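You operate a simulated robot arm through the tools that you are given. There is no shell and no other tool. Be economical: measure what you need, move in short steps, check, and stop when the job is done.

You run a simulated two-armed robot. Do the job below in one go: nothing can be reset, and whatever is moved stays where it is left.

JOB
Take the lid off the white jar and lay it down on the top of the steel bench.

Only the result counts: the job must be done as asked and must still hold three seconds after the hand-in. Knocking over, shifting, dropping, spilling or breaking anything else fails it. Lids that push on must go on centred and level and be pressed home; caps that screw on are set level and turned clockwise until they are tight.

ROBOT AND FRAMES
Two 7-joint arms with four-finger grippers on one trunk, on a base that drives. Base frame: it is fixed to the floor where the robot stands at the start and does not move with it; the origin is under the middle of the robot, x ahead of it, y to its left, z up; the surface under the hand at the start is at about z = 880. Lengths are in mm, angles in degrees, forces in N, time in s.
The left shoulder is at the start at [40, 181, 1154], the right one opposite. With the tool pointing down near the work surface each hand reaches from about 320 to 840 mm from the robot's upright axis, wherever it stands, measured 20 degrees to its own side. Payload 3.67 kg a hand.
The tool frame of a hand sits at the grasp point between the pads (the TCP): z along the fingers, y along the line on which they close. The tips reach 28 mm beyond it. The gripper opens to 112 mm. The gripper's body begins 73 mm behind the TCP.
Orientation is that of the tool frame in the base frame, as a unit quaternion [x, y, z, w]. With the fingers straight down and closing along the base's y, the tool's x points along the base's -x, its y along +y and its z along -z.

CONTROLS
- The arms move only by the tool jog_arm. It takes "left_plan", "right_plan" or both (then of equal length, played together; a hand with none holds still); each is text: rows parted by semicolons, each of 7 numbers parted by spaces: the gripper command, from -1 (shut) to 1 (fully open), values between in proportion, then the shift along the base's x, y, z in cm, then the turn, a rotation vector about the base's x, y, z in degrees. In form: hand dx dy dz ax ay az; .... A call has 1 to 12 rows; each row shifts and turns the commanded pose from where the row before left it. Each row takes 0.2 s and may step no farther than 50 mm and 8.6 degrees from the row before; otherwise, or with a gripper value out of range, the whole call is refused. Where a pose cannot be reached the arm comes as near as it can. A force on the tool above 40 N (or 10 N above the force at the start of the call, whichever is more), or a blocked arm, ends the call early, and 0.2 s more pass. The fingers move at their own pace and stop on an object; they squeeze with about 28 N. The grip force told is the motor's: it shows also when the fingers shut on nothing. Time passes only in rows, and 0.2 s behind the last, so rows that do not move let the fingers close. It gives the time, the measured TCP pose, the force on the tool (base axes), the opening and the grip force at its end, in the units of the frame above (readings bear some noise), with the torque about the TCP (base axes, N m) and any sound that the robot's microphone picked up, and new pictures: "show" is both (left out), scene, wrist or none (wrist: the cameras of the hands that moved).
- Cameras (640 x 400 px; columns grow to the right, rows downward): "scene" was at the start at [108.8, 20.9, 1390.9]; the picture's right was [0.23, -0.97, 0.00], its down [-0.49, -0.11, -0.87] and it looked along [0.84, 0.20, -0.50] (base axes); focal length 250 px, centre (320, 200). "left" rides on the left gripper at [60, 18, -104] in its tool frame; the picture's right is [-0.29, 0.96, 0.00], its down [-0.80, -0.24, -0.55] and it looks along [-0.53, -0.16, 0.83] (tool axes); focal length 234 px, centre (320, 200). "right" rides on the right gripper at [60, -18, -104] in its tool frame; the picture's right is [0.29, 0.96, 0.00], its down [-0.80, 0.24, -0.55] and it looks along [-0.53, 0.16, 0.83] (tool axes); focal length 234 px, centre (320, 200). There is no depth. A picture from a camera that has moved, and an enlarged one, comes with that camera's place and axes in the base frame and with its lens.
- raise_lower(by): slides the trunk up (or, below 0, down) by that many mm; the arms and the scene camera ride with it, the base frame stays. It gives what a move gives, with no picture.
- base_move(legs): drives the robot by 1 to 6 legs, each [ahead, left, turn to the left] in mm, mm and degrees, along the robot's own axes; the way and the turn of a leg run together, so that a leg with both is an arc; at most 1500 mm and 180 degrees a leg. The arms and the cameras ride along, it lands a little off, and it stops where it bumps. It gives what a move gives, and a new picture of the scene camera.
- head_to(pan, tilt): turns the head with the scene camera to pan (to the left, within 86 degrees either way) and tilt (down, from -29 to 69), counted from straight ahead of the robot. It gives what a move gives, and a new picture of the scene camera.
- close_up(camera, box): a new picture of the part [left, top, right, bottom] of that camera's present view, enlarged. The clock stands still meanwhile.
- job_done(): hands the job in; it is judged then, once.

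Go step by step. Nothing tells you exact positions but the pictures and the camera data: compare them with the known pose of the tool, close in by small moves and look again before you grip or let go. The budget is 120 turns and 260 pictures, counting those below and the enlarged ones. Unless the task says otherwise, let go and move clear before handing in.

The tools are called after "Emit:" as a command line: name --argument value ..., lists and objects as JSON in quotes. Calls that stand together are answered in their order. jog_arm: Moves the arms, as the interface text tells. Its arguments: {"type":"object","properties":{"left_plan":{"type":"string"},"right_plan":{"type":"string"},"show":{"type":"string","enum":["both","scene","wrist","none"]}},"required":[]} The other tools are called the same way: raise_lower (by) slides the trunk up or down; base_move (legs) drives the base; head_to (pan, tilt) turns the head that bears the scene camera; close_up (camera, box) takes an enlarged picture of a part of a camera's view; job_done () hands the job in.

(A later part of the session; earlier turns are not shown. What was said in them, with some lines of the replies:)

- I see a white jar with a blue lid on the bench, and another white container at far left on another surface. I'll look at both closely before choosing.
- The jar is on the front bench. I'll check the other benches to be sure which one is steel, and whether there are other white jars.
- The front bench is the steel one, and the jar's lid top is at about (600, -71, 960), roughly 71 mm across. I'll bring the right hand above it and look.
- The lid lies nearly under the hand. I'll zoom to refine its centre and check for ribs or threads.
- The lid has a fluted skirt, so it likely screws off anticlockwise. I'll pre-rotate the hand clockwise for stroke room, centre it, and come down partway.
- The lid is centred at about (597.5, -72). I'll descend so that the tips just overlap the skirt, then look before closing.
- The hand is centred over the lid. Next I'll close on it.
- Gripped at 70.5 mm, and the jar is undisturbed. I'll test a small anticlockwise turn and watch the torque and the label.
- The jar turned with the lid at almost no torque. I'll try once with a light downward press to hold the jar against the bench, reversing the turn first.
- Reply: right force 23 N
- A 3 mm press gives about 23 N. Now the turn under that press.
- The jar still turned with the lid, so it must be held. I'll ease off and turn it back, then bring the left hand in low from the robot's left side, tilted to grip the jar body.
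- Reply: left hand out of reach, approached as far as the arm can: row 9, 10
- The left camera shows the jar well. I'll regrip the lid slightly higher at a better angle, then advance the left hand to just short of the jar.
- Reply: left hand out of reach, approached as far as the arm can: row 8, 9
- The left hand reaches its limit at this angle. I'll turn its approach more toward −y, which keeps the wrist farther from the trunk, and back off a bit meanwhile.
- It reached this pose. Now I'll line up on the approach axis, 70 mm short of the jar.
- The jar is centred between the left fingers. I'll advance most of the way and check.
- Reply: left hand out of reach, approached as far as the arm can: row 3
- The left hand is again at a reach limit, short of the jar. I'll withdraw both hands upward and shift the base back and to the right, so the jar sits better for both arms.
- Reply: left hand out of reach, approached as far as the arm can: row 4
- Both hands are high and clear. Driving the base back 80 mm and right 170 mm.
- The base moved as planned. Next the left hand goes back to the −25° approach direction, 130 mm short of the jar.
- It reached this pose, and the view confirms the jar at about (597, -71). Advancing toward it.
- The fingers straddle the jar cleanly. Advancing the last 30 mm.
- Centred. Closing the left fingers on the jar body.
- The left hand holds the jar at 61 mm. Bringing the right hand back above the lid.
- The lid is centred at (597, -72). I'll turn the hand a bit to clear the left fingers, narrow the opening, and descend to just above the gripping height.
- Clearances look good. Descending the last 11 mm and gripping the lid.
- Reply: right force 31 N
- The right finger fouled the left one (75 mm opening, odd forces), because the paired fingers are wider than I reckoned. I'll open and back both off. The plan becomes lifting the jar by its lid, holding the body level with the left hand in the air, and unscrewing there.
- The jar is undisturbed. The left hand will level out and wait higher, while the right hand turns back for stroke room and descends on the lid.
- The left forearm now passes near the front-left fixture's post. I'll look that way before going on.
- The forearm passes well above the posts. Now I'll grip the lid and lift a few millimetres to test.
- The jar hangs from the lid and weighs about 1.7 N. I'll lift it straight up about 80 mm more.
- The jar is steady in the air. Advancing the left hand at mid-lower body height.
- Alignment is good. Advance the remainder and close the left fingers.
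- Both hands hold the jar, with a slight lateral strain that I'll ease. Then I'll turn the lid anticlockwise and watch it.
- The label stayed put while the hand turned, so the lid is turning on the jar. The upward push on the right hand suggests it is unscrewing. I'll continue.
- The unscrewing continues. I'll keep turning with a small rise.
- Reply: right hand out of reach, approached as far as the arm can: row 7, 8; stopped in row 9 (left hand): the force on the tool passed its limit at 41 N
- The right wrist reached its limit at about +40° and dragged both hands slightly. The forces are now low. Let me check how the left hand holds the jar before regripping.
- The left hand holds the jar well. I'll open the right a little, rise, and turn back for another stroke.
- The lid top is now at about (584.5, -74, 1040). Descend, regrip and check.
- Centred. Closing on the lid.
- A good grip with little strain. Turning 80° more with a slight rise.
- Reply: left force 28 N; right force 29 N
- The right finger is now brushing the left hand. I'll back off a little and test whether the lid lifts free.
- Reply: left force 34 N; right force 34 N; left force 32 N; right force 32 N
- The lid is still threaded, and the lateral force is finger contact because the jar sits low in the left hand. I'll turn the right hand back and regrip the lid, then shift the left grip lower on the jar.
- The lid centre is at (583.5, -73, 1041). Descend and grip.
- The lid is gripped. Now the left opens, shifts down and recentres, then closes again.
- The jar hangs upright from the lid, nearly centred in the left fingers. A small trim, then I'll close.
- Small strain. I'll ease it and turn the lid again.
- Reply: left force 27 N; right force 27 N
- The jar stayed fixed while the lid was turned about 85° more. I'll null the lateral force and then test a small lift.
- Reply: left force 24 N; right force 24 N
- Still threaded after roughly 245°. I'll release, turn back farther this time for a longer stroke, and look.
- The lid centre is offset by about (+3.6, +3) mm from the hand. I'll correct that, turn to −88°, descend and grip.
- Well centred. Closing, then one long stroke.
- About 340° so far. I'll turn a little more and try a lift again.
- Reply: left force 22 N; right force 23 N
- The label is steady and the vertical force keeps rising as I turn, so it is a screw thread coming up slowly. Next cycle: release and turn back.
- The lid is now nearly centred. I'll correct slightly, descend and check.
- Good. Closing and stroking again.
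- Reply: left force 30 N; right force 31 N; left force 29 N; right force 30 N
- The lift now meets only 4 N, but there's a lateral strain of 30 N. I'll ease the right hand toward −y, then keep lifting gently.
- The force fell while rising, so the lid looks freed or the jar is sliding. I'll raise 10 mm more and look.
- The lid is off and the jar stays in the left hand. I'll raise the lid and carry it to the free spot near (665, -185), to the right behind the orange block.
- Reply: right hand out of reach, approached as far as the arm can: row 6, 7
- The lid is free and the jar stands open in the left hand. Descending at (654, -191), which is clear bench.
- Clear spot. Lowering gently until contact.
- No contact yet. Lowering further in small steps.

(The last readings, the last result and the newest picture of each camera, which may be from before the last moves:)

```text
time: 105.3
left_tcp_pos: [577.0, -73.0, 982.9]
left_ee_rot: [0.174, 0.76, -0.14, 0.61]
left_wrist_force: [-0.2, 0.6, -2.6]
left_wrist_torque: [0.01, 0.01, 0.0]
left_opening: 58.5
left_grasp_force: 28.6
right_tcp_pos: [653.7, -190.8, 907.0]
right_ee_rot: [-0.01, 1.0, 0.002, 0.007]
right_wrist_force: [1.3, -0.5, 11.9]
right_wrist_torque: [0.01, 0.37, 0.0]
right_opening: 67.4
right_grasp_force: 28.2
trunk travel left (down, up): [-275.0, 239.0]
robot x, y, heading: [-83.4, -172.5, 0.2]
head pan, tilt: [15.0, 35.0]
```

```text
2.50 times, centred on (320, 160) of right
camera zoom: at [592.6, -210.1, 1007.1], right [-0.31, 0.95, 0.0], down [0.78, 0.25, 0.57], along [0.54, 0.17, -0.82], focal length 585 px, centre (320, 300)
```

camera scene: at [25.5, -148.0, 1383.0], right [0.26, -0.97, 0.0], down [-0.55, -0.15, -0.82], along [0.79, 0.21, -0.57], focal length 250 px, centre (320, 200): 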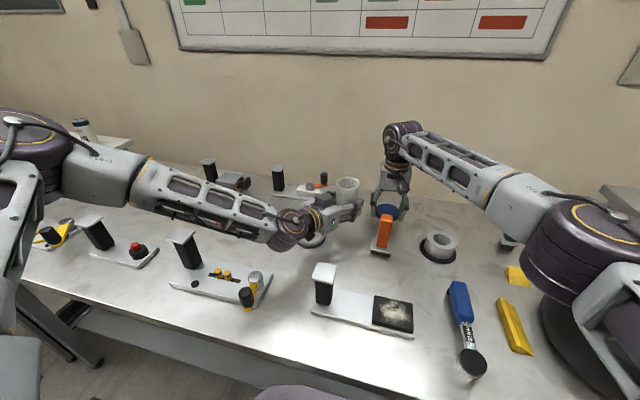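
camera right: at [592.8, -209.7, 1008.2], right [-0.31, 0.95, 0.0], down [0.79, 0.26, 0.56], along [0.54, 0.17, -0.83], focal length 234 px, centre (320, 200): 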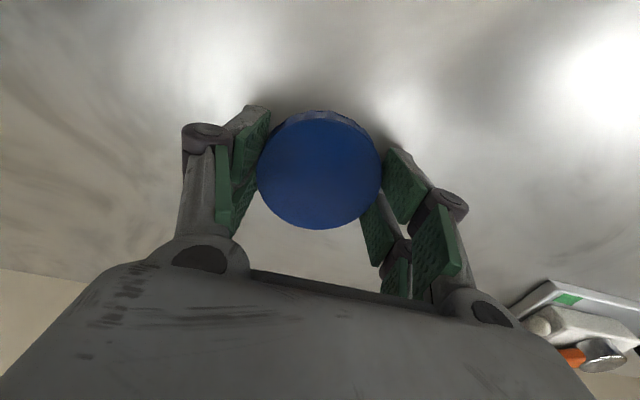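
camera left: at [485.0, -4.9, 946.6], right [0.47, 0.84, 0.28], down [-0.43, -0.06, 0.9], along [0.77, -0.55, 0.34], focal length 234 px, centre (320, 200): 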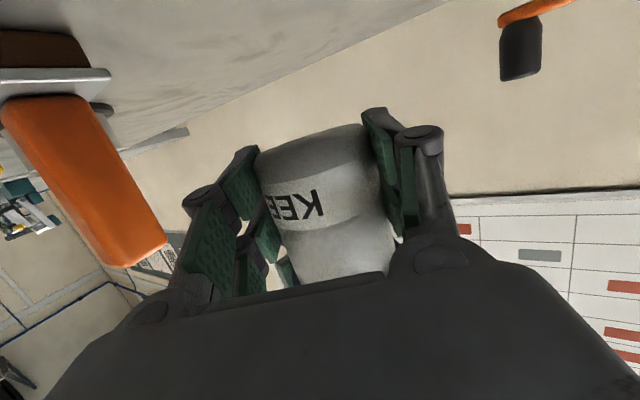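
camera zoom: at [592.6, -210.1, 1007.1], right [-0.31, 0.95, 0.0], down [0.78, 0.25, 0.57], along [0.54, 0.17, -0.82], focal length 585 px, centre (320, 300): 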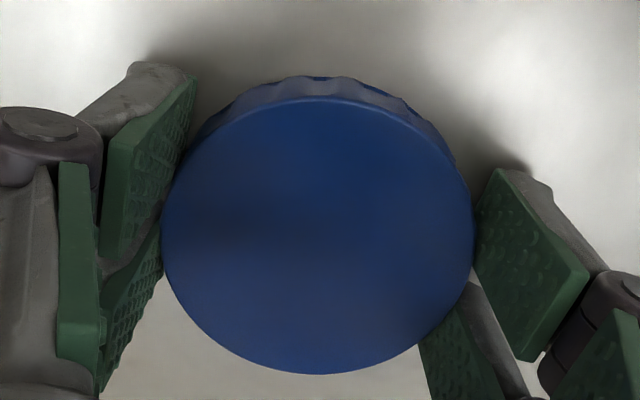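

Contact at 12 N. Easing up 1 mm, opening, and rising clear.

Emit:
jog_arm --right_plan "-1 0 0 0.1 0 0 0;0.3 0 0 0 0 0 0;0.5 0 0 0 0 0 0;0.5 0 0 0.5 0 0 0;0.5 0 0 2 0 0 0;0.5 0 0 4 0 0 0;0.5 0 0 4 0 0 0;0.5 0 0 4 0 0 0;0.5 0 0 0 0 0 0"

Emit:
close_up --camera "scene" --box '[310, 150, 450, 260]'

```text
time: 107.3
left_tcp_pos: [579.2, -72.7, 982.5]
left_ee_rot: [0.175, 0.761, -0.141, 0.609]
left_wrist_force: [0.1, -0.3, -2.0]
left_wrist_torque: [-0.01, 0.06, -0.02]
left_opening: 58.7
left_grasp_force: 28.4
right_tcp_pos: [654.4, -190.1, 1049.7]
right_ee_rot: [-0.011, 1.0, 0.003, 0.005]
right_wrist_force: [-0.1, -0.3, -1.1]
right_wrist_torque: [0.02, 0.02, -0.02]
right_opening: 83.8
right_grasp_force: 0.0
trunk travel left (down, up): [-275.0, 239.0]
robot x, y, heading: [-79.6, -172.0, -0.1]
head pan, tilt: [15.0, 35.0]
camera scene: at [26.4, -148.5, 1382.9], right [0.26, -0.97, 0.0], down [-0.55, -0.15, -0.82], along [0.79, 0.21, -0.57], focal length 250 px, centre (320, 200)
camera right: at [593.4, -208.7, 1151.6], right [-0.31, 0.95, 0.0], down [0.79, 0.25, 0.56], along [0.54, 0.17, -0.83], focal length 234 px, centre (320, 200)
```

scene: 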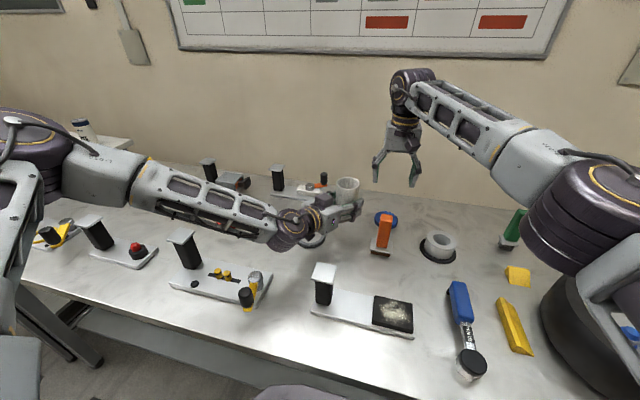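
right: 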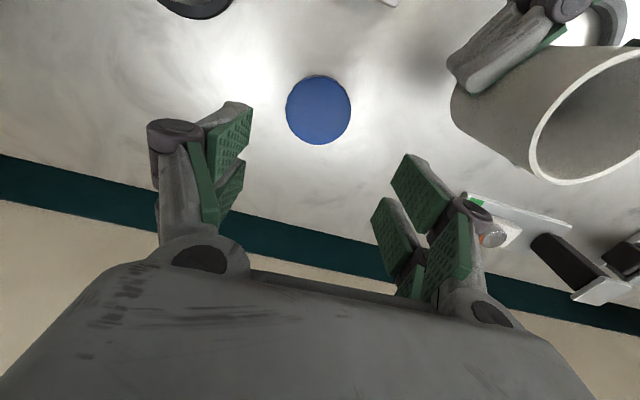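

```text
3.64 times, centred on (380, 205) of scene
camera zoom: at [26.4, -148.5, 1382.9], right [0.26, -0.97, 0.0], down [-0.55, -0.15, -0.82], along [0.79, 0.21, -0.57], focal length 907 px, centre (102, 182)
```

zoom: 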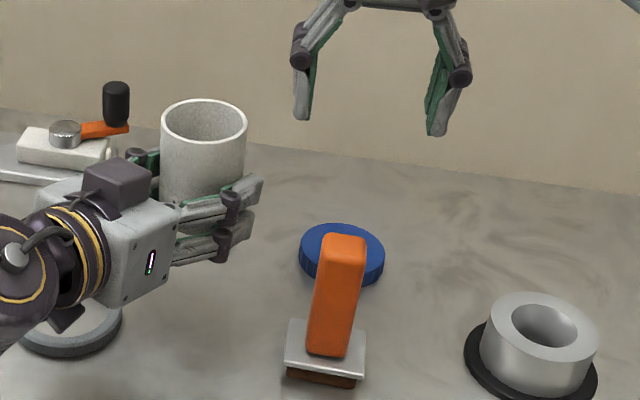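

The lid lies flat on the bench. Now the right hand takes the jar by its upper rim from the left, so that it can be set back down. Moving above the jar.

Emit:
jog_arm --right_plan "0.6 0 0 4 0 0 0;0.6 0 0 3 0 0 0;0.6 -1.5 2.3 0 0 0 -8;0.6 -1.5 2.4 0 0 0 -8;0.6 -1.4 2.4 0 0 0 -8;0.6 -1.4 2.3 0 0 0 -8;0.6 -1.2 2.3 0 0 0 0;0.6 0 0 0 0 0 0"

Emit:
close_up --camera "scene" --box '[300, 130, 400, 230]'

```text
time: 109.1
left_tcp_pos: [579.8, -72.6, 981.1]
left_ee_rot: [0.175, 0.761, -0.142, 0.609]
left_wrist_force: [0.4, 0.5, -1.5]
left_wrist_torque: [0.0, 0.03, -0.02]
left_opening: 58.7
left_grasp_force: 27.7
right_tcp_pos: [617.8, -112.9, 1126.7]
right_ee_rot: [0.233, 0.973, -0.001, 0.006]
right_wrist_force: [0.2, -0.7, 0.1]
right_wrist_torque: [-0.02, 0.04, 0.02]
right_opening: 89.4
right_grasp_force: 0.0
right hand out of reach, approached as far as the arm can: row 3, 4, 5, 6, 7
trunk travel left (down, up): [-275.0, 239.0]
robot x, y, heading: [-79.6, -173.2, -0.2]
head pan, tilt: [15.0, 35.0]
camera scene: at [26.4, -148.4, 1382.9], right [0.26, -0.97, 0.0], down [-0.55, -0.15, -0.82], along [0.79, 0.21, -0.57], focal length 250 px, centre (320, 200)
camera right: at [554.3, -100.8, 1228.7], right [0.18, 0.98, 0.0], down [0.81, -0.14, 0.56], along [0.56, -0.1, -0.83], focal length 234 px, centre (320, 200)
```

scene: 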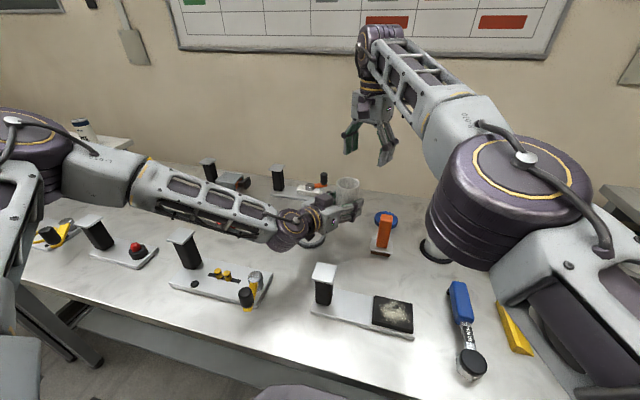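
right: 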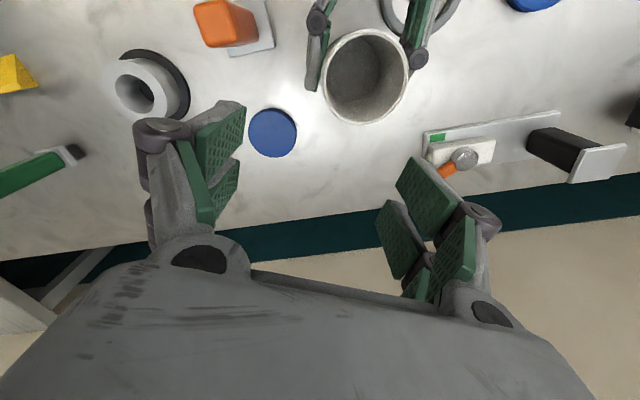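

```text
4.00 times, centred on (350, 180) of scene
camera zoom: at [26.4, -148.4, 1382.9], right [0.26, -0.97, 0.0], down [-0.55, -0.15, -0.82], along [0.79, 0.21, -0.57], focal length 998 px, centre (200, 280)
```

zoom: 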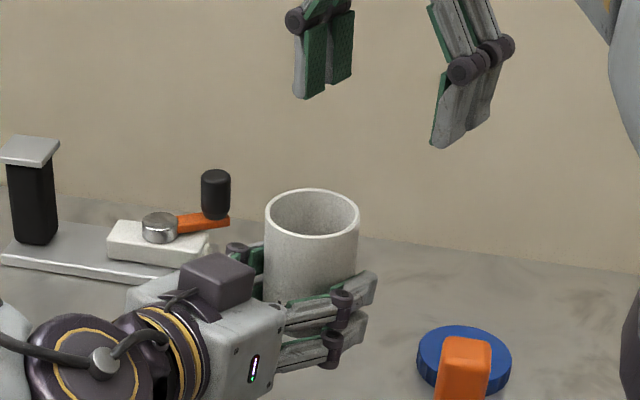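

Emit:
jog_arm --right_plan "0.6 -0.9 1 -0.8 0 0 0;0.6 -0.9 1 -0.8 0 0 0;0.6 -0.8 1 -0.8 0 0 0;0.6 -0.8 1 -0.3 0 0 0;0.6 0 0 0 0 0 0"

Emit:
close_up --camera "right" --box '[240, 70, 400, 200]'

Emit:
close_up --camera "scene" --box '[300, 130, 400, 230]'

```text
time: 110.3
left_tcp_pos: [577.9, -72.6, 982.8]
left_ee_rot: [0.175, 0.76, -0.142, 0.609]
left_wrist_force: [-0.6, -0.2, -1.5]
left_wrist_torque: [0.02, 0.05, 0.02]
left_opening: 58.8
left_grasp_force: 28.0
right_tcp_pos: [620.7, -113.0, 1123.3]
right_ee_rot: [0.231, 0.973, -0.001, 0.005]
right_wrist_force: [0.0, -0.5, 0.3]
right_wrist_torque: [0.01, 0.02, 0.0]
right_opening: 89.5
right_grasp_force: 0.1
right hand out of reach, approached as far as the arm can: row 1, 2, 3, 4
trunk travel left (down, up): [-275.0, 239.0]
robot x, y, heading: [-82.2, -172.5, -0.2]
head pan, tilt: [15.0, 35.0]
camera scene: at [25.5, -148.1, 1383.0], right [0.26, -0.97, 0.0], down [-0.55, -0.15, -0.82], along [0.79, 0.21, -0.57], focal length 250 px, centre (320, 200)
camera right: at [555.0, -100.8, 1224.8], right [0.17, 0.98, 0.0], down [0.81, -0.14, 0.56], along [0.56, -0.1, -0.83], focal length 234 px, centre (320, 200)
```

scene: 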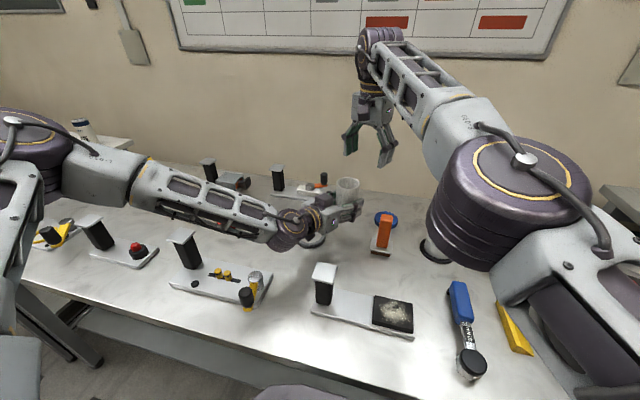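
right: 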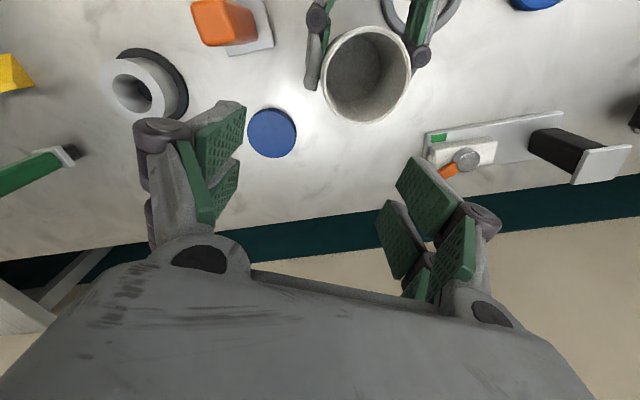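

```text
3.08 times, centred on (320, 135) of right
camera zoom: at [555.0, -100.8, 1224.8], right [0.17, 0.98, 0.0], down [0.81, -0.14, 0.56], along [0.56, -0.1, -0.83], focal length 720 px, centre (320, 400)
```

zoom: 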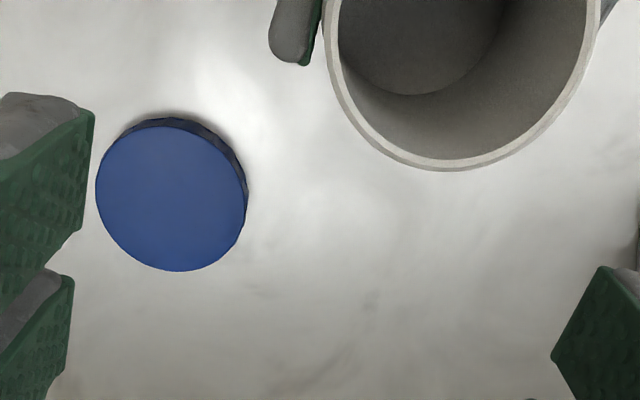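

```text
4.00 times, centred on (350, 180) of scene
camera zoom: at [25.5, -148.1, 1383.0], right [0.26, -0.97, 0.0], down [-0.55, -0.15, -0.82], along [0.79, 0.21, -0.57], focal length 998 px, centre (200, 280)
```

zoom: 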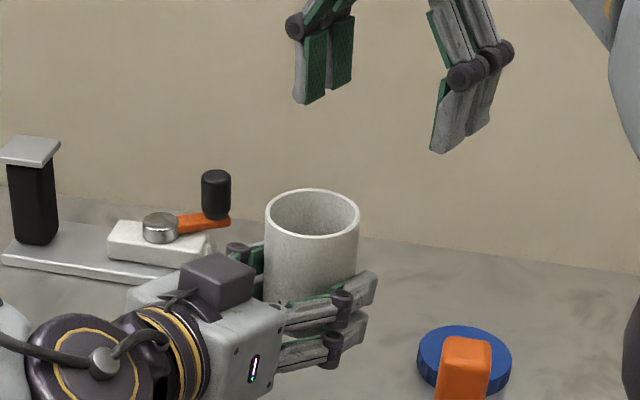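

The right arm is in an awkward posture. I'll retreat toward its natural spot nearer the robot and approach the jar from there, as before.

Emit:
jog_arm --right_plan "0.6 -1.6 -2.6 0 0 0 0;0.6 -1.8 -2.6 -0.4 0 0 0;0.6 -2 -2.6 -0.4 0 0 0;0.6 -2 -2.6 -0.4 0 0 0;0.6 -2 -2 -0.4 0 0 0;0.6 0 0 0 0 0 0" --show "scene"

```text
time: 111.7
left_tcp_pos: [580.0, -73.2, 983.5]
left_ee_rot: [0.174, 0.76, -0.141, 0.61]
left_wrist_force: [-0.2, -0.2, -0.8]
left_wrist_torque: [0.04, 0.06, 0.0]
left_opening: 58.6
left_grasp_force: 27.2
right_tcp_pos: [630.6, -141.9, 1128.0]
right_ee_rot: [0.243, 0.968, -0.044, 0.038]
right_wrist_force: [-1.1, 3.1, -0.3]
right_wrist_torque: [-0.18, -0.1, 0.0]
right_opening: 89.4
right_grasp_force: 0.2
right hand out of reach, approached as far as the arm can: row 1, 2, 3, 4, 5
trunk travel left (down, up): [-275.0, 239.0]
robot x, y, heading: [-81.6, -172.9, -0.1]
head pan, tilt: [15.0, 35.0]
camera scene: at [25.6, -148.4, 1383.0], right [0.26, -0.97, 0.0], down [-0.55, -0.15, -0.82], along [0.79, 0.21, -0.57], focal length 250 px, centre (320, 200)
```

scene: 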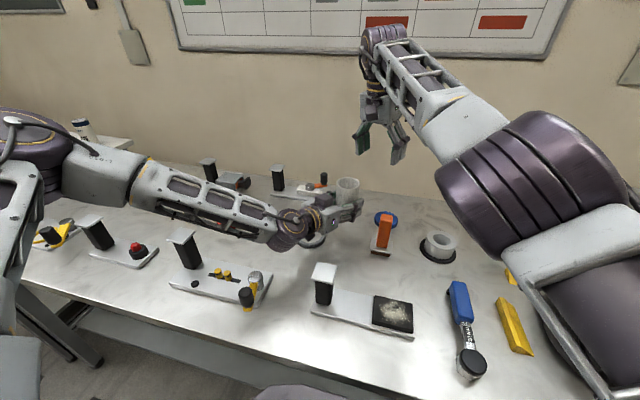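

The arm is in a poor local posture. I'll go back toward the earlier good pose, (654, -190, 1050).

Emit:
jog_arm --right_plan "0.6 0.5 -1 -1.5 0 0 0;0.6 0.5 -1 -1.5 0 0 0;0.6 0.5 -1 -1.5 0 0 0;0.6 0.5 -1 -1.5 0 0 0;0.6 0.4 -0.8 -1.5 0 0 0;0.6 0 0 0 0 0 0" --show "scene"

```text
time: 113.1
left_tcp_pos: [579.4, -73.2, 981.9]
left_ee_rot: [0.174, 0.76, -0.141, 0.61]
left_wrist_force: [-0.2, 0.4, -2.1]
left_wrist_torque: [-0.01, -0.02, -0.03]
left_opening: 58.3
left_grasp_force: 28.0
right_tcp_pos: [652.6, -162.7, 1068.0]
right_ee_rot: [0.231, 0.973, -0.001, 0.006]
right_wrist_force: [-0.5, -1.5, -0.1]
right_wrist_torque: [0.01, -0.04, -0.02]
right_opening: 89.7
right_grasp_force: 0.0
right hand out of reach, approached as far as the arm can: row 1, 2, 3, 5
trunk travel left (down, up): [-275.0, 239.0]
robot x, y, heading: [-79.1, -171.3, 0.2]
head pan, tilt: [15.0, 35.0]
camera scene: at [25.5, -148.1, 1383.0], right [0.26, -0.97, 0.0], down [-0.55, -0.15, -0.82], along [0.79, 0.21, -0.57], focal length 250 px, centre (320, 200)
```

scene: 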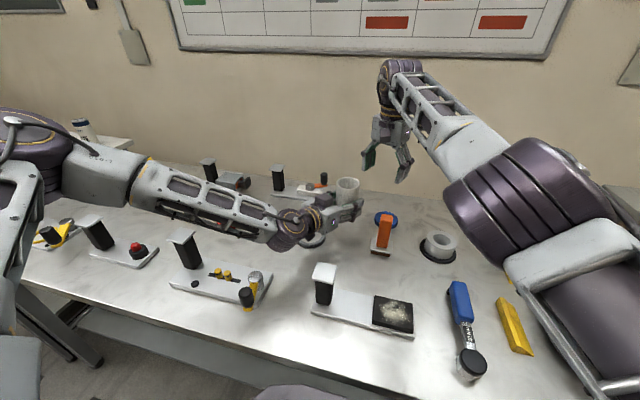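

Orientation recovered. I'll move outward to the arm's natural front with the yaw back to neutral, to let the posture unwind.

Emit:
jog_arm --right_plan "0.6 0 -2 -0.5 0 0 6;0.6 0 -2 -0.5 0 0 7;0.6 -0.5 -2.5 0 0 0 7;0.6 -1 -2.5 0 0 0 7;0.6 -1.5 -2.5 0 0 0 0;0.6 -2 -2.5 0 0 0 0;0.6 0 0 0 0 0 0" --show "scene"

```text
time: 114.7
left_tcp_pos: [580.5, -72.8, 983.5]
left_ee_rot: [0.174, 0.761, -0.141, 0.609]
left_wrist_force: [-0.5, 0.1, -1.5]
left_wrist_torque: [0.0, 0.0, -0.01]
left_opening: 58.8
left_grasp_force: 27.5
right_tcp_pos: [603.4, -301.2, 1058.3]
right_ee_rot: [-0.002, 1.0, 0.001, 0.005]
right_wrist_force: [-0.1, 1.0, -0.5]
right_wrist_torque: [0.0, 0.04, -0.03]
right_opening: 89.6
right_grasp_force: 0.2
right hand out of reach, approached as far as the arm can: row 1
trunk travel left (down, up): [-275.0, 239.0]
robot x, y, heading: [-81.4, -170.3, 0.4]
head pan, tilt: [15.0, 35.0]
camera scene: at [26.7, -147.7, 1382.8], right [0.26, -0.97, 0.0], down [-0.56, -0.15, -0.82], along [0.79, 0.21, -0.57], focal length 250 px, centre (320, 200)
```

scene: 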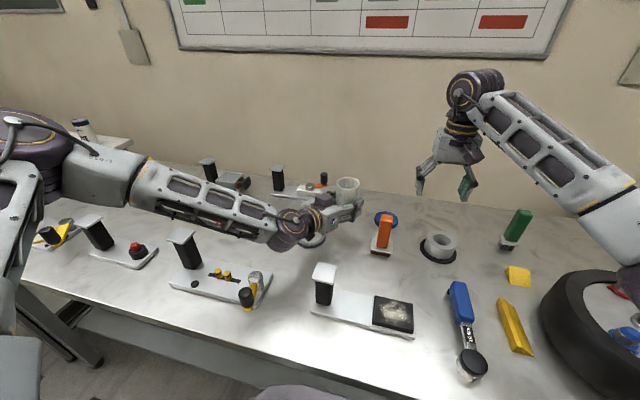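

The posture has unwound. Going to the earlier start point near (518, -244, 1108).

Emit:
jog_arm --right_plan "0.6 -2 1 2 0 0 -8;0.6 -2.2 1.5 1.5 0 0 -8;0.6 -2.2 1.6 1 0 0 -8;0.6 -2.1 1.6 0.5 0 0 -8;0.6 0 0 0 0 0 -8;0.6 1.5 3.43 0 0 0 0;0.6 1.5 3.43 0 0 0 0;0.6 0 0 0 0 0 0" --show "scene"

```text
time: 116.5
left_tcp_pos: [578.9, -74.4, 983.2]
left_ee_rot: [0.175, 0.76, -0.141, 0.609]
left_wrist_force: [0.3, -0.4, -1.5]
left_wrist_torque: [0.0, -0.03, -0.01]
left_opening: 58.8
left_grasp_force: 27.5
right_tcp_pos: [550.6, -177.9, 1108.4]
right_ee_rot: [0.34, 0.94, 0.0, 0.006]
right_wrist_force: [0.5, -0.3, -0.4]
right_wrist_torque: [0.01, -0.01, 0.0]
right_opening: 89.4
right_grasp_force: 0.0
trunk travel left (down, up): [-275.0, 239.0]
robot x, y, heading: [-82.9, -170.0, -0.1]
head pan, tilt: [15.0, 35.0]
camera scene: at [25.5, -149.7, 1383.0], right [0.26, -0.97, 0.0], down [-0.55, -0.15, -0.82], along [0.79, 0.21, -0.57], focal length 250 px, centre (320, 200)
```

scene: 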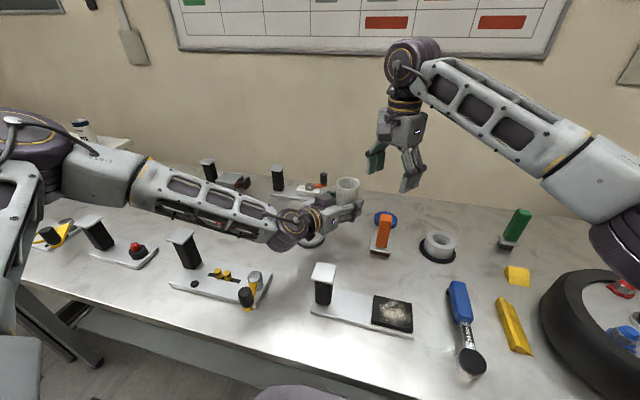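

Good. Continuing above the jar.

Emit:
jog_arm --right_plan "0.6 1.1 3.4 0 0 0 0;0.6 1.1 3.5 0 0 0 0;0.6 1.1 3.5 0 0 0 0;0.6 0 0 0 0 0 0"

Emit:
close_up --camera "right" --box '[240, 70, 400, 200]'

```text
time: 117.5
left_tcp_pos: [579.3, -73.1, 982.6]
left_ee_rot: [0.174, 0.76, -0.141, 0.61]
left_wrist_force: [0.1, -0.9, -1.7]
left_wrist_torque: [0.02, 0.04, 0.05]
left_opening: 58.8
left_grasp_force: 28.4
right_tcp_pos: [582.7, -75.7, 1108.9]
right_ee_rot: [0.342, 0.94, 0.0, 0.006]
right_wrist_force: [0.6, -0.2, -0.6]
right_wrist_torque: [0.01, 0.01, 0.01]
right_opening: 89.5
right_grasp_force: 0.1
trunk travel left (down, up): [-275.0, 239.0]
robot x, y, heading: [-85.7, -172.7, 0.0]
head pan, tilt: [15.0, 35.0]
camera scene: at [25.8, -149.7, 1383.0], right [0.26, -0.97, 0.0], down [-0.55, -0.15, -0.82], along [0.79, 0.21, -0.57], focal length 250 px, centre (320, 200)
camera right: at [522.4, -48.2, 1210.2], right [0.39, 0.92, 0.0], down [0.76, -0.32, 0.56], along [0.52, -0.22, -0.83], focal length 234 px, centre (320, 200)
```

scene: 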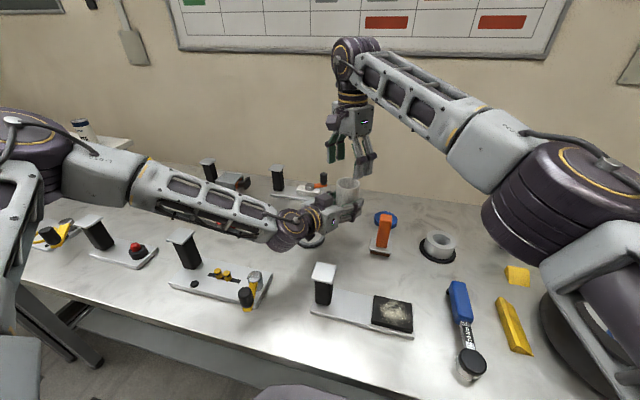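
right: 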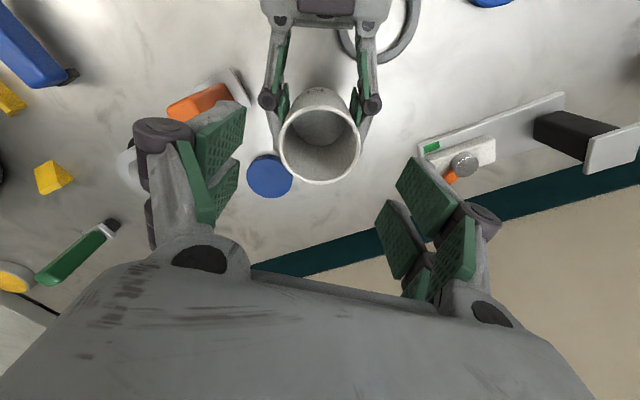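

```text
3.08 times, centred on (320, 135) of right
camera zoom: at [522.4, -48.2, 1210.2], right [0.39, 0.92, 0.0], down [0.76, -0.32, 0.56], along [0.52, -0.22, -0.83], focal length 720 px, centre (320, 400)
```

zoom: 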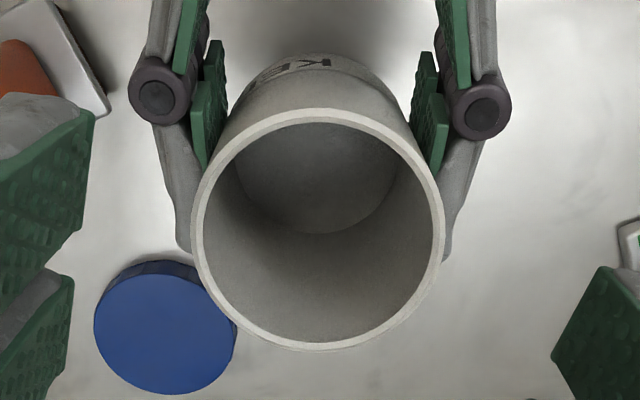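

Centred over the rim. Descending to grip the rim, about 20 mm deep.

Emit:
jog_arm --right_plan "0.6 0 0 -2 0 0 0;0.6 0 0 -2 0 0 0;0.6 0 0 -1.5 0 0 0;0.6 0 0 -0.6 0 0 0;0.6 0 0 0 0 0 0" --show "wrist"

Emit:
close_up --camera "scene" --box '[300, 130, 400, 230]'

```text
time: 118.7
left_tcp_pos: [579.1, -72.4, 981.9]
left_ee_rot: [0.175, 0.761, -0.141, 0.608]
left_wrist_force: [0.3, 0.2, -1.2]
left_wrist_torque: [0.02, -0.03, 0.03]
left_opening: 58.6
left_grasp_force: 28.3
right_tcp_pos: [582.3, -73.3, 1047.0]
right_ee_rot: [0.34, 0.94, -0.001, 0.006]
right_wrist_force: [-0.2, 0.3, 0.4]
right_wrist_torque: [-0.01, 0.01, -0.02]
right_opening: 89.6
right_grasp_force: 0.1
trunk travel left (down, up): [-275.0, 239.0]
robot x, y, heading: [-81.7, -168.2, 0.1]
head pan, tilt: [15.0, 35.0]
camera right: at [521.1, -46.3, 1148.8], right [0.39, 0.92, 0.0], down [0.76, -0.32, 0.56], along [0.52, -0.22, -0.83], focal length 234 px, centre (320, 200)
```

right: 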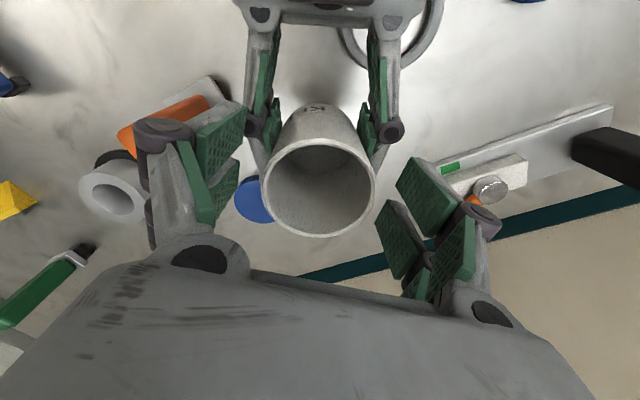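

```text
4.00 times, centred on (350, 180) of scene
camera zoom: at [25.6, -148.1, 1383.0], right [0.26, -0.97, 0.0], down [-0.55, -0.15, -0.82], along [0.79, 0.21, -0.57], focal length 998 px, centre (200, 280)
```

zoom: 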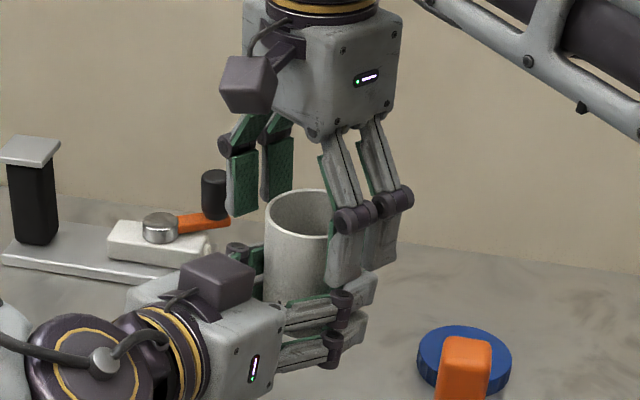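

Close to the left finger but clear. Raising 2 mm and closing.

Emit:
jog_arm --right_plan "0.6 0 0 0.2 0 0 0;0.2 0 0 0 0 0 0;-1 0 0 0 0 0 0;-1 0 0 0 0 0 0;-1 0 0 0 0 0 0" --show "wrist"

```text
time: 119.9
left_tcp_pos: [578.7, -73.4, 982.3]
left_ee_rot: [0.175, 0.761, -0.142, 0.609]
left_wrist_force: [-7.1, -4.3, -1.0]
left_wrist_torque: [0.0, -0.09, -0.15]
left_opening: 58.6
left_grasp_force: 28.1
right_tcp_pos: [581.4, -71.8, 1049.1]
right_ee_rot: [0.341, 0.94, 0.0, 0.007]
right_wrist_force: [6.8, 3.3, 0.5]
right_wrist_torque: [0.27, -0.36, 0.12]
right_opening: 60.6
right_grasp_force: 28.2
trunk travel left (down, up): [-275.0, 239.0]
robot x, y, heading: [-79.7, -172.4, 0.1]
head pan, tilt: [15.0, 35.0]
camera right: at [521.4, -46.5, 1150.9], right [0.39, 0.92, 0.0], down [0.76, -0.32, 0.56], along [0.52, -0.22, -0.83], focal length 234 px, centre (320, 200)
```

right: 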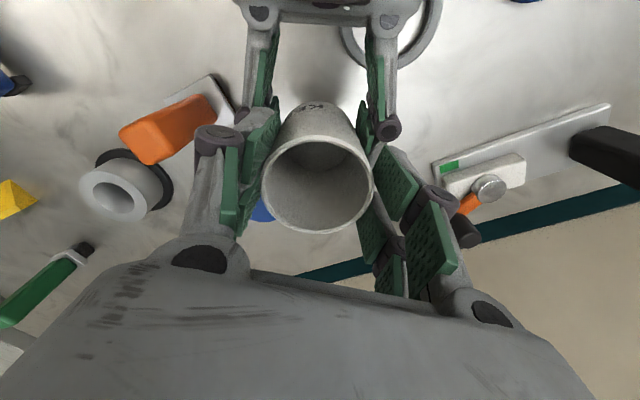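

The right hand holds the rim. Opening the left and backing it away.

Emit:
jog_arm --left_plan "0.3 0 0 0 0 0 0;0.8 0 0 0 0 0 0;1 0 0 0 0 0 0;1 -1.77 0.83 0.3 0 0 0;1 -1.77 0.83 0.4 0 0 0;1 -1.77 0.83 0.4 0 0 0;1 -1.77 0.83 0.5 0 0 0;1 -1.77 0.83 0.5 0 0 0;1 0 0 0 0 0 0"

Emit:
close_up --camera "scene" --box '[290, 130, 410, 240]'

```text
time: 121.9
left_tcp_pos: [490.1, -29.6, 1003.1]
left_ee_rot: [0.174, 0.761, -0.141, 0.609]
left_wrist_force: [-0.1, -1.3, 0.4]
left_wrist_torque: [0.0, 0.03, 0.02]
left_opening: 112.0
left_grasp_force: 0.1
right_tcp_pos: [581.4, -73.1, 1049.0]
right_ee_rot: [0.34, 0.94, -0.001, 0.007]
right_wrist_force: [0.8, -0.2, -0.5]
right_wrist_torque: [0.05, 0.04, 0.03]
right_opening: 60.3
right_grasp_force: 28.2
trunk travel left (down, up): [-275.0, 239.0]
robot x, y, heading: [-83.5, -173.8, -0.0]
head pan, tilt: [15.0, 35.0]
camera scene: at [26.2, -148.5, 1382.9], right [0.26, -0.97, 0.0], down [-0.55, -0.15, -0.82], along [0.79, 0.21, -0.57], focal length 250 px, centre (320, 200)
camera left: at [395.8, 36.7, 967.7], right [0.48, 0.83, 0.28], down [-0.43, -0.05, 0.9], along [0.77, -0.55, 0.34], focal length 234 px, centre (320, 200)
```

scene: 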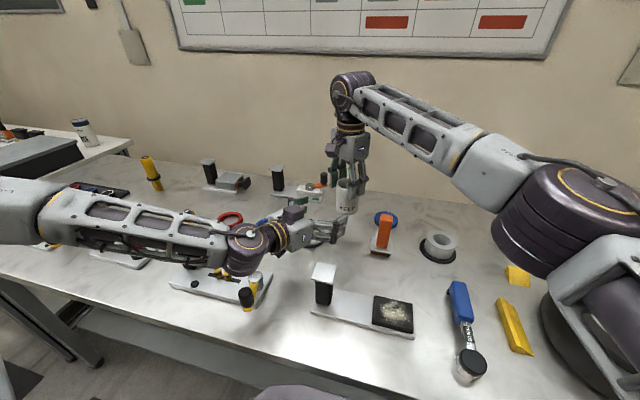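
left: 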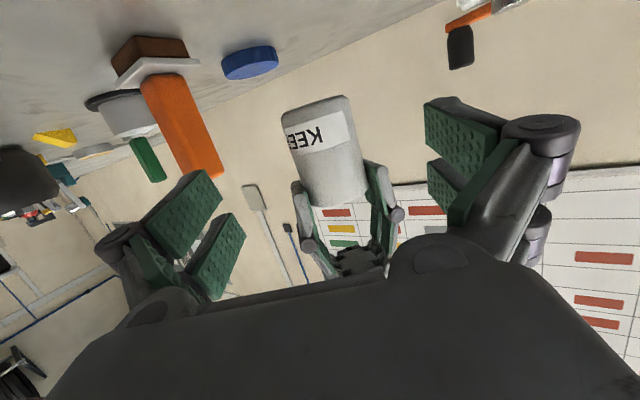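

```text
3.64 times, centred on (350, 185) of scene
camera zoom: at [26.2, -148.5, 1382.9], right [0.26, -0.97, 0.0], down [-0.55, -0.15, -0.82], along [0.79, 0.21, -0.57], focal length 907 px, centre (211, 254)
```

zoom: 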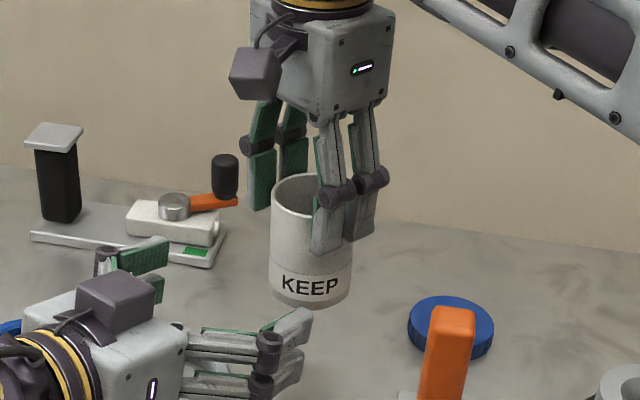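

The jar hangs upright in the right hand with the label facing as before. I'll shift it back over its original spot (597.5, -72.5) and lower, moving the left away.

Emit:
jog_arm --right_plan "-1 0.8 0.03 0 0 0 0;-1 0.8 0.03 0 0 0 0;-1 0 0 -1.5 0 0 0;-1 0 0 -1.5 0 0 0;-1 0 0 -1.5 0 0 0;-1 0 0 -1.5 0 0 0;-1 0 0 -1 0 0 0;-1 0 0 -0.5 0 0 0;-1 0 0 0 0 0 0" --left_plan "1 -1.5 0.7 1 0 0 0;1 -1.5 0.7 1 0 0 0;1 -1 2 1.5 0 0 0;1 -0.5 3 1.5 0 0 0;1 0 3 1.5 0 0 0;1 0 3 1.5 0 0 0;1 0 0 0 0 0 0;1 0 0 0 0 0 0;1 0 0 0 0 0 0"

Emit:
close_up --camera "scene" --box '[290, 150, 410, 260]'

```text
time: 123.9
left_tcp_pos: [445.3, 95.7, 1083.1]
left_ee_rot: [0.174, 0.761, -0.141, 0.609]
left_wrist_force: [-0.4, 0.7, -0.4]
left_wrist_torque: [0.02, -0.01, -0.03]
left_opening: 112.0
left_grasp_force: 0.0
right_tcp_pos: [596.4, -70.8, 973.3]
right_ee_rot: [0.34, 0.94, -0.002, 0.005]
right_wrist_force: [0.4, -0.4, 0.0]
right_wrist_torque: [0.01, 0.04, -0.03]
right_opening: 60.2
right_grasp_force: 28.2
trunk travel left (down, up): [-275.0, 239.0]
robot x, y, heading: [-82.3, -173.9, 0.1]
head pan, tilt: [15.0, 35.0]
camera scene: at [25.6, -148.1, 1383.0], right [0.26, -0.97, 0.0], down [-0.55, -0.15, -0.82], along [0.79, 0.21, -0.57], focal length 250 px, centre (320, 200)
camera right: at [537.1, -44.3, 1075.3], right [0.39, 0.92, 0.0], down [0.76, -0.32, 0.56], along [0.52, -0.22, -0.83], focal length 234 px, centre (320, 200)
camera left: at [350.6, 160.6, 1046.9], right [0.48, 0.83, 0.28], down [-0.43, -0.05, 0.9], along [0.77, -0.55, 0.34], focal length 234 px, centre (320, 200)
```

scene: 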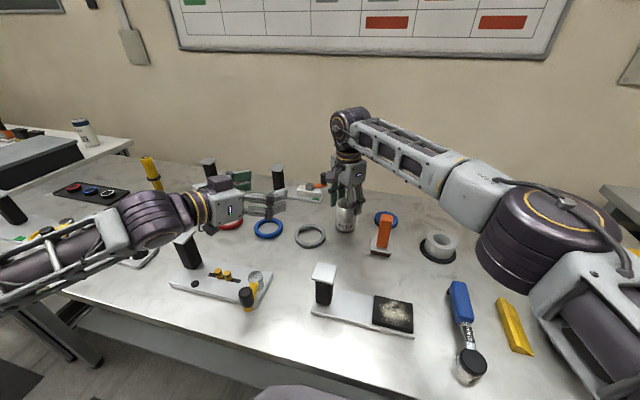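
right: 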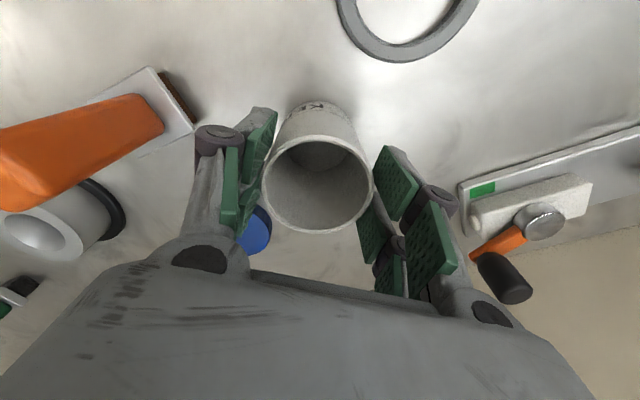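
left: 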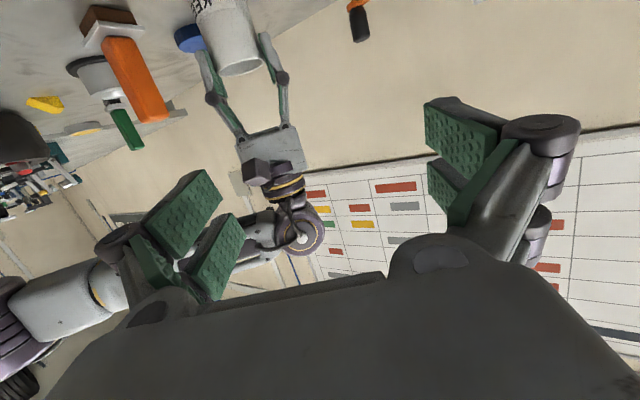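

```text
3.64 times, centred on (350, 205) of scene
camera zoom: at [25.6, -148.1, 1383.0], right [0.26, -0.97, 0.0], down [-0.55, -0.15, -0.82], along [0.79, 0.21, -0.57], focal length 907 px, centre (211, 182)
```

zoom: 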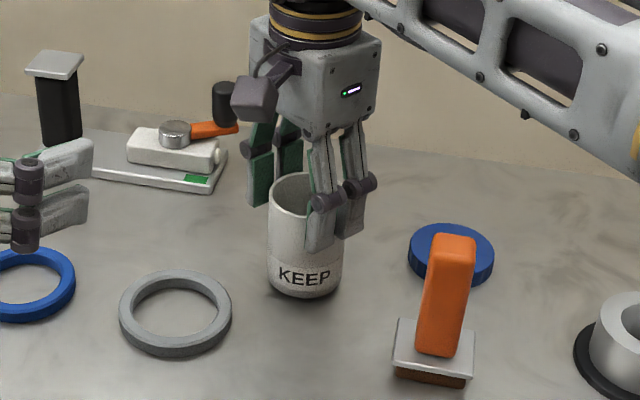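

Near the bench. Lowering in fine steps until contact.

Emit:
jog_arm --right_plan "-1 0.05 -0.1 -0.2 0 0 0;-1 0 0 -0.15 0 0 0;-1 0 0 -0.15 0 0 0;-1 0 0 0 0 0 0" --show "none"

Emit:
jog_arm --right_plan "-1 0 0 -0.1 0 0 0;-1 0 0 -0.1 0 0 0;-1 0 0 -0.1 0 0 0;-1 0 0 0 0 0 0" --show "none"

```text
time: 124.9
left_tcp_pos: [443.7, 94.8, 1082.5]
left_ee_rot: [0.174, 0.76, -0.141, 0.61]
left_wrist_force: [-1.0, -1.1, 0.2]
left_wrist_torque: [-0.02, -0.03, -0.02]
left_opening: 112.3
left_grasp_force: 0.1
right_tcp_pos: [597.4, -72.0, 969.0]
right_ee_rot: [0.34, 0.94, -0.001, 0.006]
right_wrist_force: [0.0, 0.6, 3.6]
right_wrist_torque: [0.13, 0.01, -0.02]
right_opening: 60.2
right_grasp_force: 27.6
trunk travel left (down, up): [-275.0, 239.0]
robot x, y, heading: [-78.3, -169.8, 0.1]
head pan, tilt: [15.0, 35.0]
```

```text
time: 125.9
left_tcp_pos: [444.0, 94.0, 1082.9]
left_ee_rot: [0.175, 0.76, -0.141, 0.61]
left_wrist_force: [-0.1, -0.2, 0.0]
left_wrist_torque: [-0.02, 0.03, -0.06]
left_opening: 112.1
left_grasp_force: 0.1
right_tcp_pos: [596.9, -73.4, 968.7]
right_ee_rot: [0.34, 0.94, 0.0, 0.007]
right_wrist_force: [7.6, 0.3, 21.1]
right_wrist_torque: [-0.07, -0.26, 0.03]
right_opening: 60.3
right_grasp_force: 27.8
trunk travel left (down, up): [-275.0, 239.0]
robot x, y, heading: [-80.9, -165.3, 0.0]
head pan, tilt: [15.0, 35.0]
```

Firm contact. Easing up 2 mm, then a look at the level before release.

Emit:
jog_arm --right_plan "-1 0 0 0.1 0 0 0;-1 0 0 0.1 0 0 0;-1 0 0 0 0 0 0" --show "none"

Emit:
close_up --camera "scene" --box '[310, 160, 380, 240]'

```text
time: 126.7
left_tcp_pos: [444.2, 93.4, 1084.2]
left_ee_rot: [0.175, 0.76, -0.141, 0.61]
left_wrist_force: [-0.9, -0.7, 0.2]
left_wrist_torque: [0.02, -0.01, -0.01]
left_opening: 111.9
left_grasp_force: 0.0
right_tcp_pos: [596.7, -73.1, 967.0]
right_ee_rot: [0.341, 0.94, -0.001, 0.006]
right_wrist_force: [4.5, -2.8, 11.1]
right_wrist_torque: [-0.2, -0.42, 0.01]
right_opening: 60.1
right_grasp_force: 28.1
trunk travel left (down, up): [-275.0, 239.0]
robot x, y, heading: [-82.0, -173.0, 0.1]
head pan, tilt: [15.0, 35.0]
```

```text
5.00 times, centred on (345, 200) of scene
camera zoom: at [24.6, -148.7, 1383.0], right [0.26, -0.97, 0.0], down [-0.55, -0.15, -0.82], along [0.79, 0.21, -0.57], focal length 1248 px, centre (195, 200)
```

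zoom: 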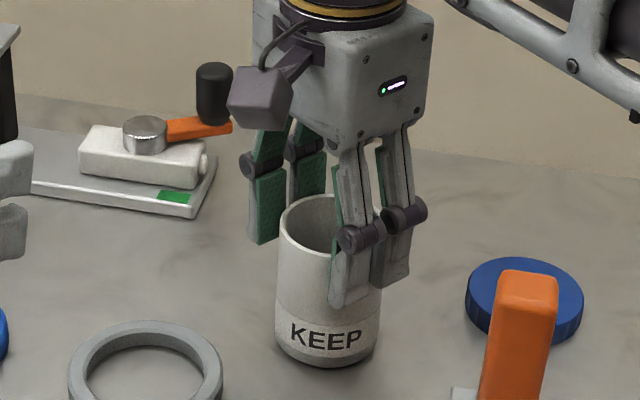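

The jar stands on the bench. Opening slowly and rising.

Emit:
jog_arm --right_plan "0.12 0 0 0 0 0 0;0.3 0 0 0 0 0 0;0.55 0 0 0 0 0 0;0.55 0 0 0.5 0 0 0;0.55 0 0 2 0 0 0;0.55 0 0 3 0 0 0;0.55 0 0 4 0 0 0;0.55 0 0 4 0 0 0;0.55 0 0 0 0 0 0"

Emit:
close_up --camera "scene" --box '[300, 160, 420, 260]'

```text
time: 128.7
left_tcp_pos: [445.4, 92.9, 1082.6]
left_ee_rot: [0.174, 0.761, -0.141, 0.609]
left_wrist_force: [0.0, -0.5, -0.1]
left_wrist_torque: [0.0, 0.0, -0.01]
left_opening: 112.0
left_grasp_force: 0.0
right_tcp_pos: [597.4, -72.6, 1103.6]
right_ee_rot: [0.34, 0.94, -0.001, 0.006]
right_wrist_force: [0.7, -0.4, -0.3]
right_wrist_torque: [0.02, 0.02, 0.05]
right_opening: 86.9
right_grasp_force: 0.0
trunk travel left (down, up): [-275.0, 239.0]
robot x, y, heading: [-80.1, -175.8, 0.1]
head pan, tilt: [15.0, 35.0]
camera scene: at [26.1, -148.4, 1382.9], right [0.26, -0.97, 0.0], down [-0.55, -0.15, -0.82], along [0.79, 0.21, -0.57], focal length 250 px, centre (320, 200)
camera right: at [538.3, -47.3, 1204.5], right [0.39, 0.92, 0.0], down [0.76, -0.32, 0.56], along [0.52, -0.22, -0.83], focal length 234 px, centre (320, 200)
```

scene: 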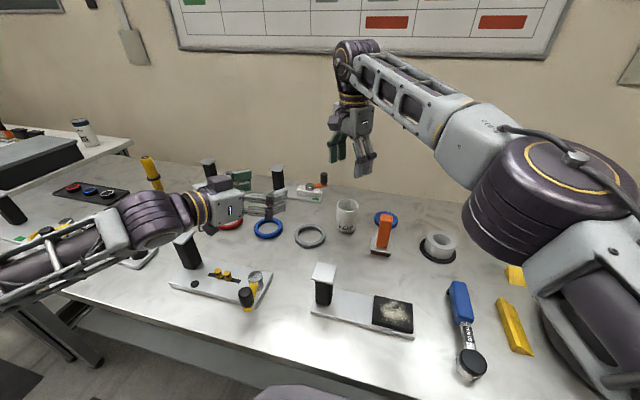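
right: 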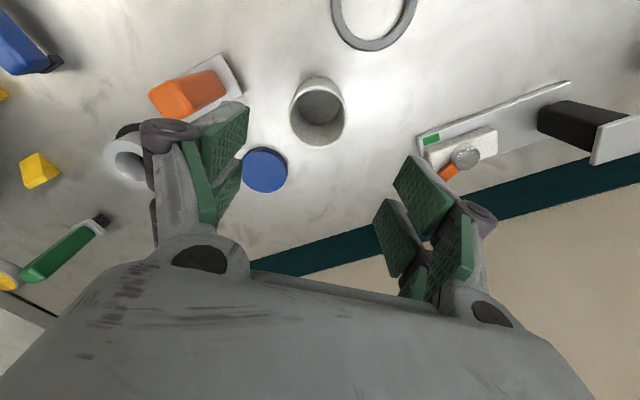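

```text
4.00 times, centred on (360, 210) of scene
camera zoom: at [26.1, -148.4, 1382.9], right [0.26, -0.97, 0.0], down [-0.55, -0.15, -0.82], along [0.79, 0.21, -0.57], focal length 998 px, centre (160, 160)
```

zoom: 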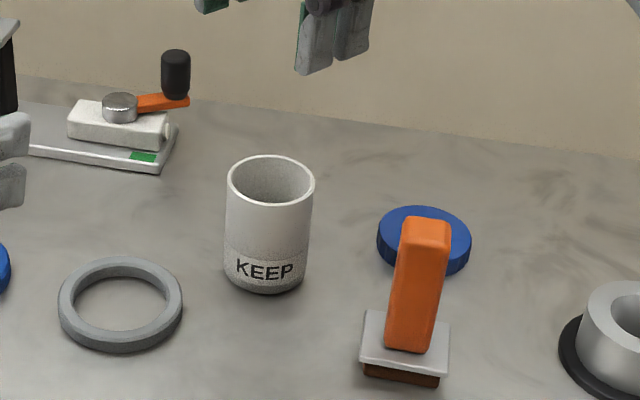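

The jar is back upright in its place and the lid lies flat on the bench. One check of the left side, where the left arm hovers.

Emit:
head_to --pan 40 --tilt 40

```text
time: 129.6
left_tcp_pos: [444.9, 94.2, 1082.9]
left_ee_rot: [0.175, 0.76, -0.142, 0.609]
left_wrist_force: [0.0, -0.2, 0.0]
left_wrist_torque: [-0.03, 0.0, -0.01]
left_opening: 111.9
left_grasp_force: 0.1
right_tcp_pos: [597.6, -72.6, 1103.4]
right_ee_rot: [0.34, 0.94, -0.001, 0.006]
right_wrist_force: [1.1, 0.0, 0.3]
right_wrist_torque: [0.01, 0.01, 0.01]
right_opening: 86.8
right_grasp_force: 0.0
trunk travel left (down, up): [-275.0, 239.0]
robot x, y, heading: [-77.7, -172.2, -0.3]
head pan, tilt: [40.0, 40.0]
camera scene: at [5.5, -116.3, 1375.4], right [0.64, -0.77, 0.0], down [-0.49, -0.41, -0.77], along [0.59, 0.49, -0.64], focal length 250 px, centre (320, 200)
```

scene: 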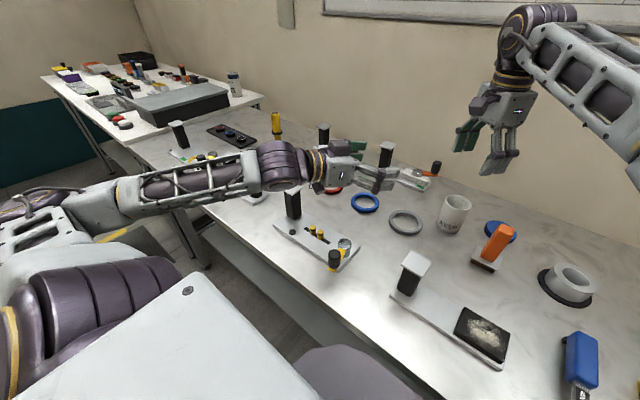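

Everything stands in place, both hands are clear, and the lid rests on the steel bench. I'm handing in.

Emit:
job_done

```text
The job is handed in.
```

The lid is off the white jar and lies flat on the steel bench, at about (654, -191), to the right of the jar and behind the orange block.

It was a screw lid, and the jar turned with it on the bench. I lifted the jar, held it with the left hand and unscrewed the lid with the right. I then set the jar back upright, within a few millimetres of its original spot by the tool readings. The last pictures show nothing else knocked over or moved, and both hands are empty and clear.
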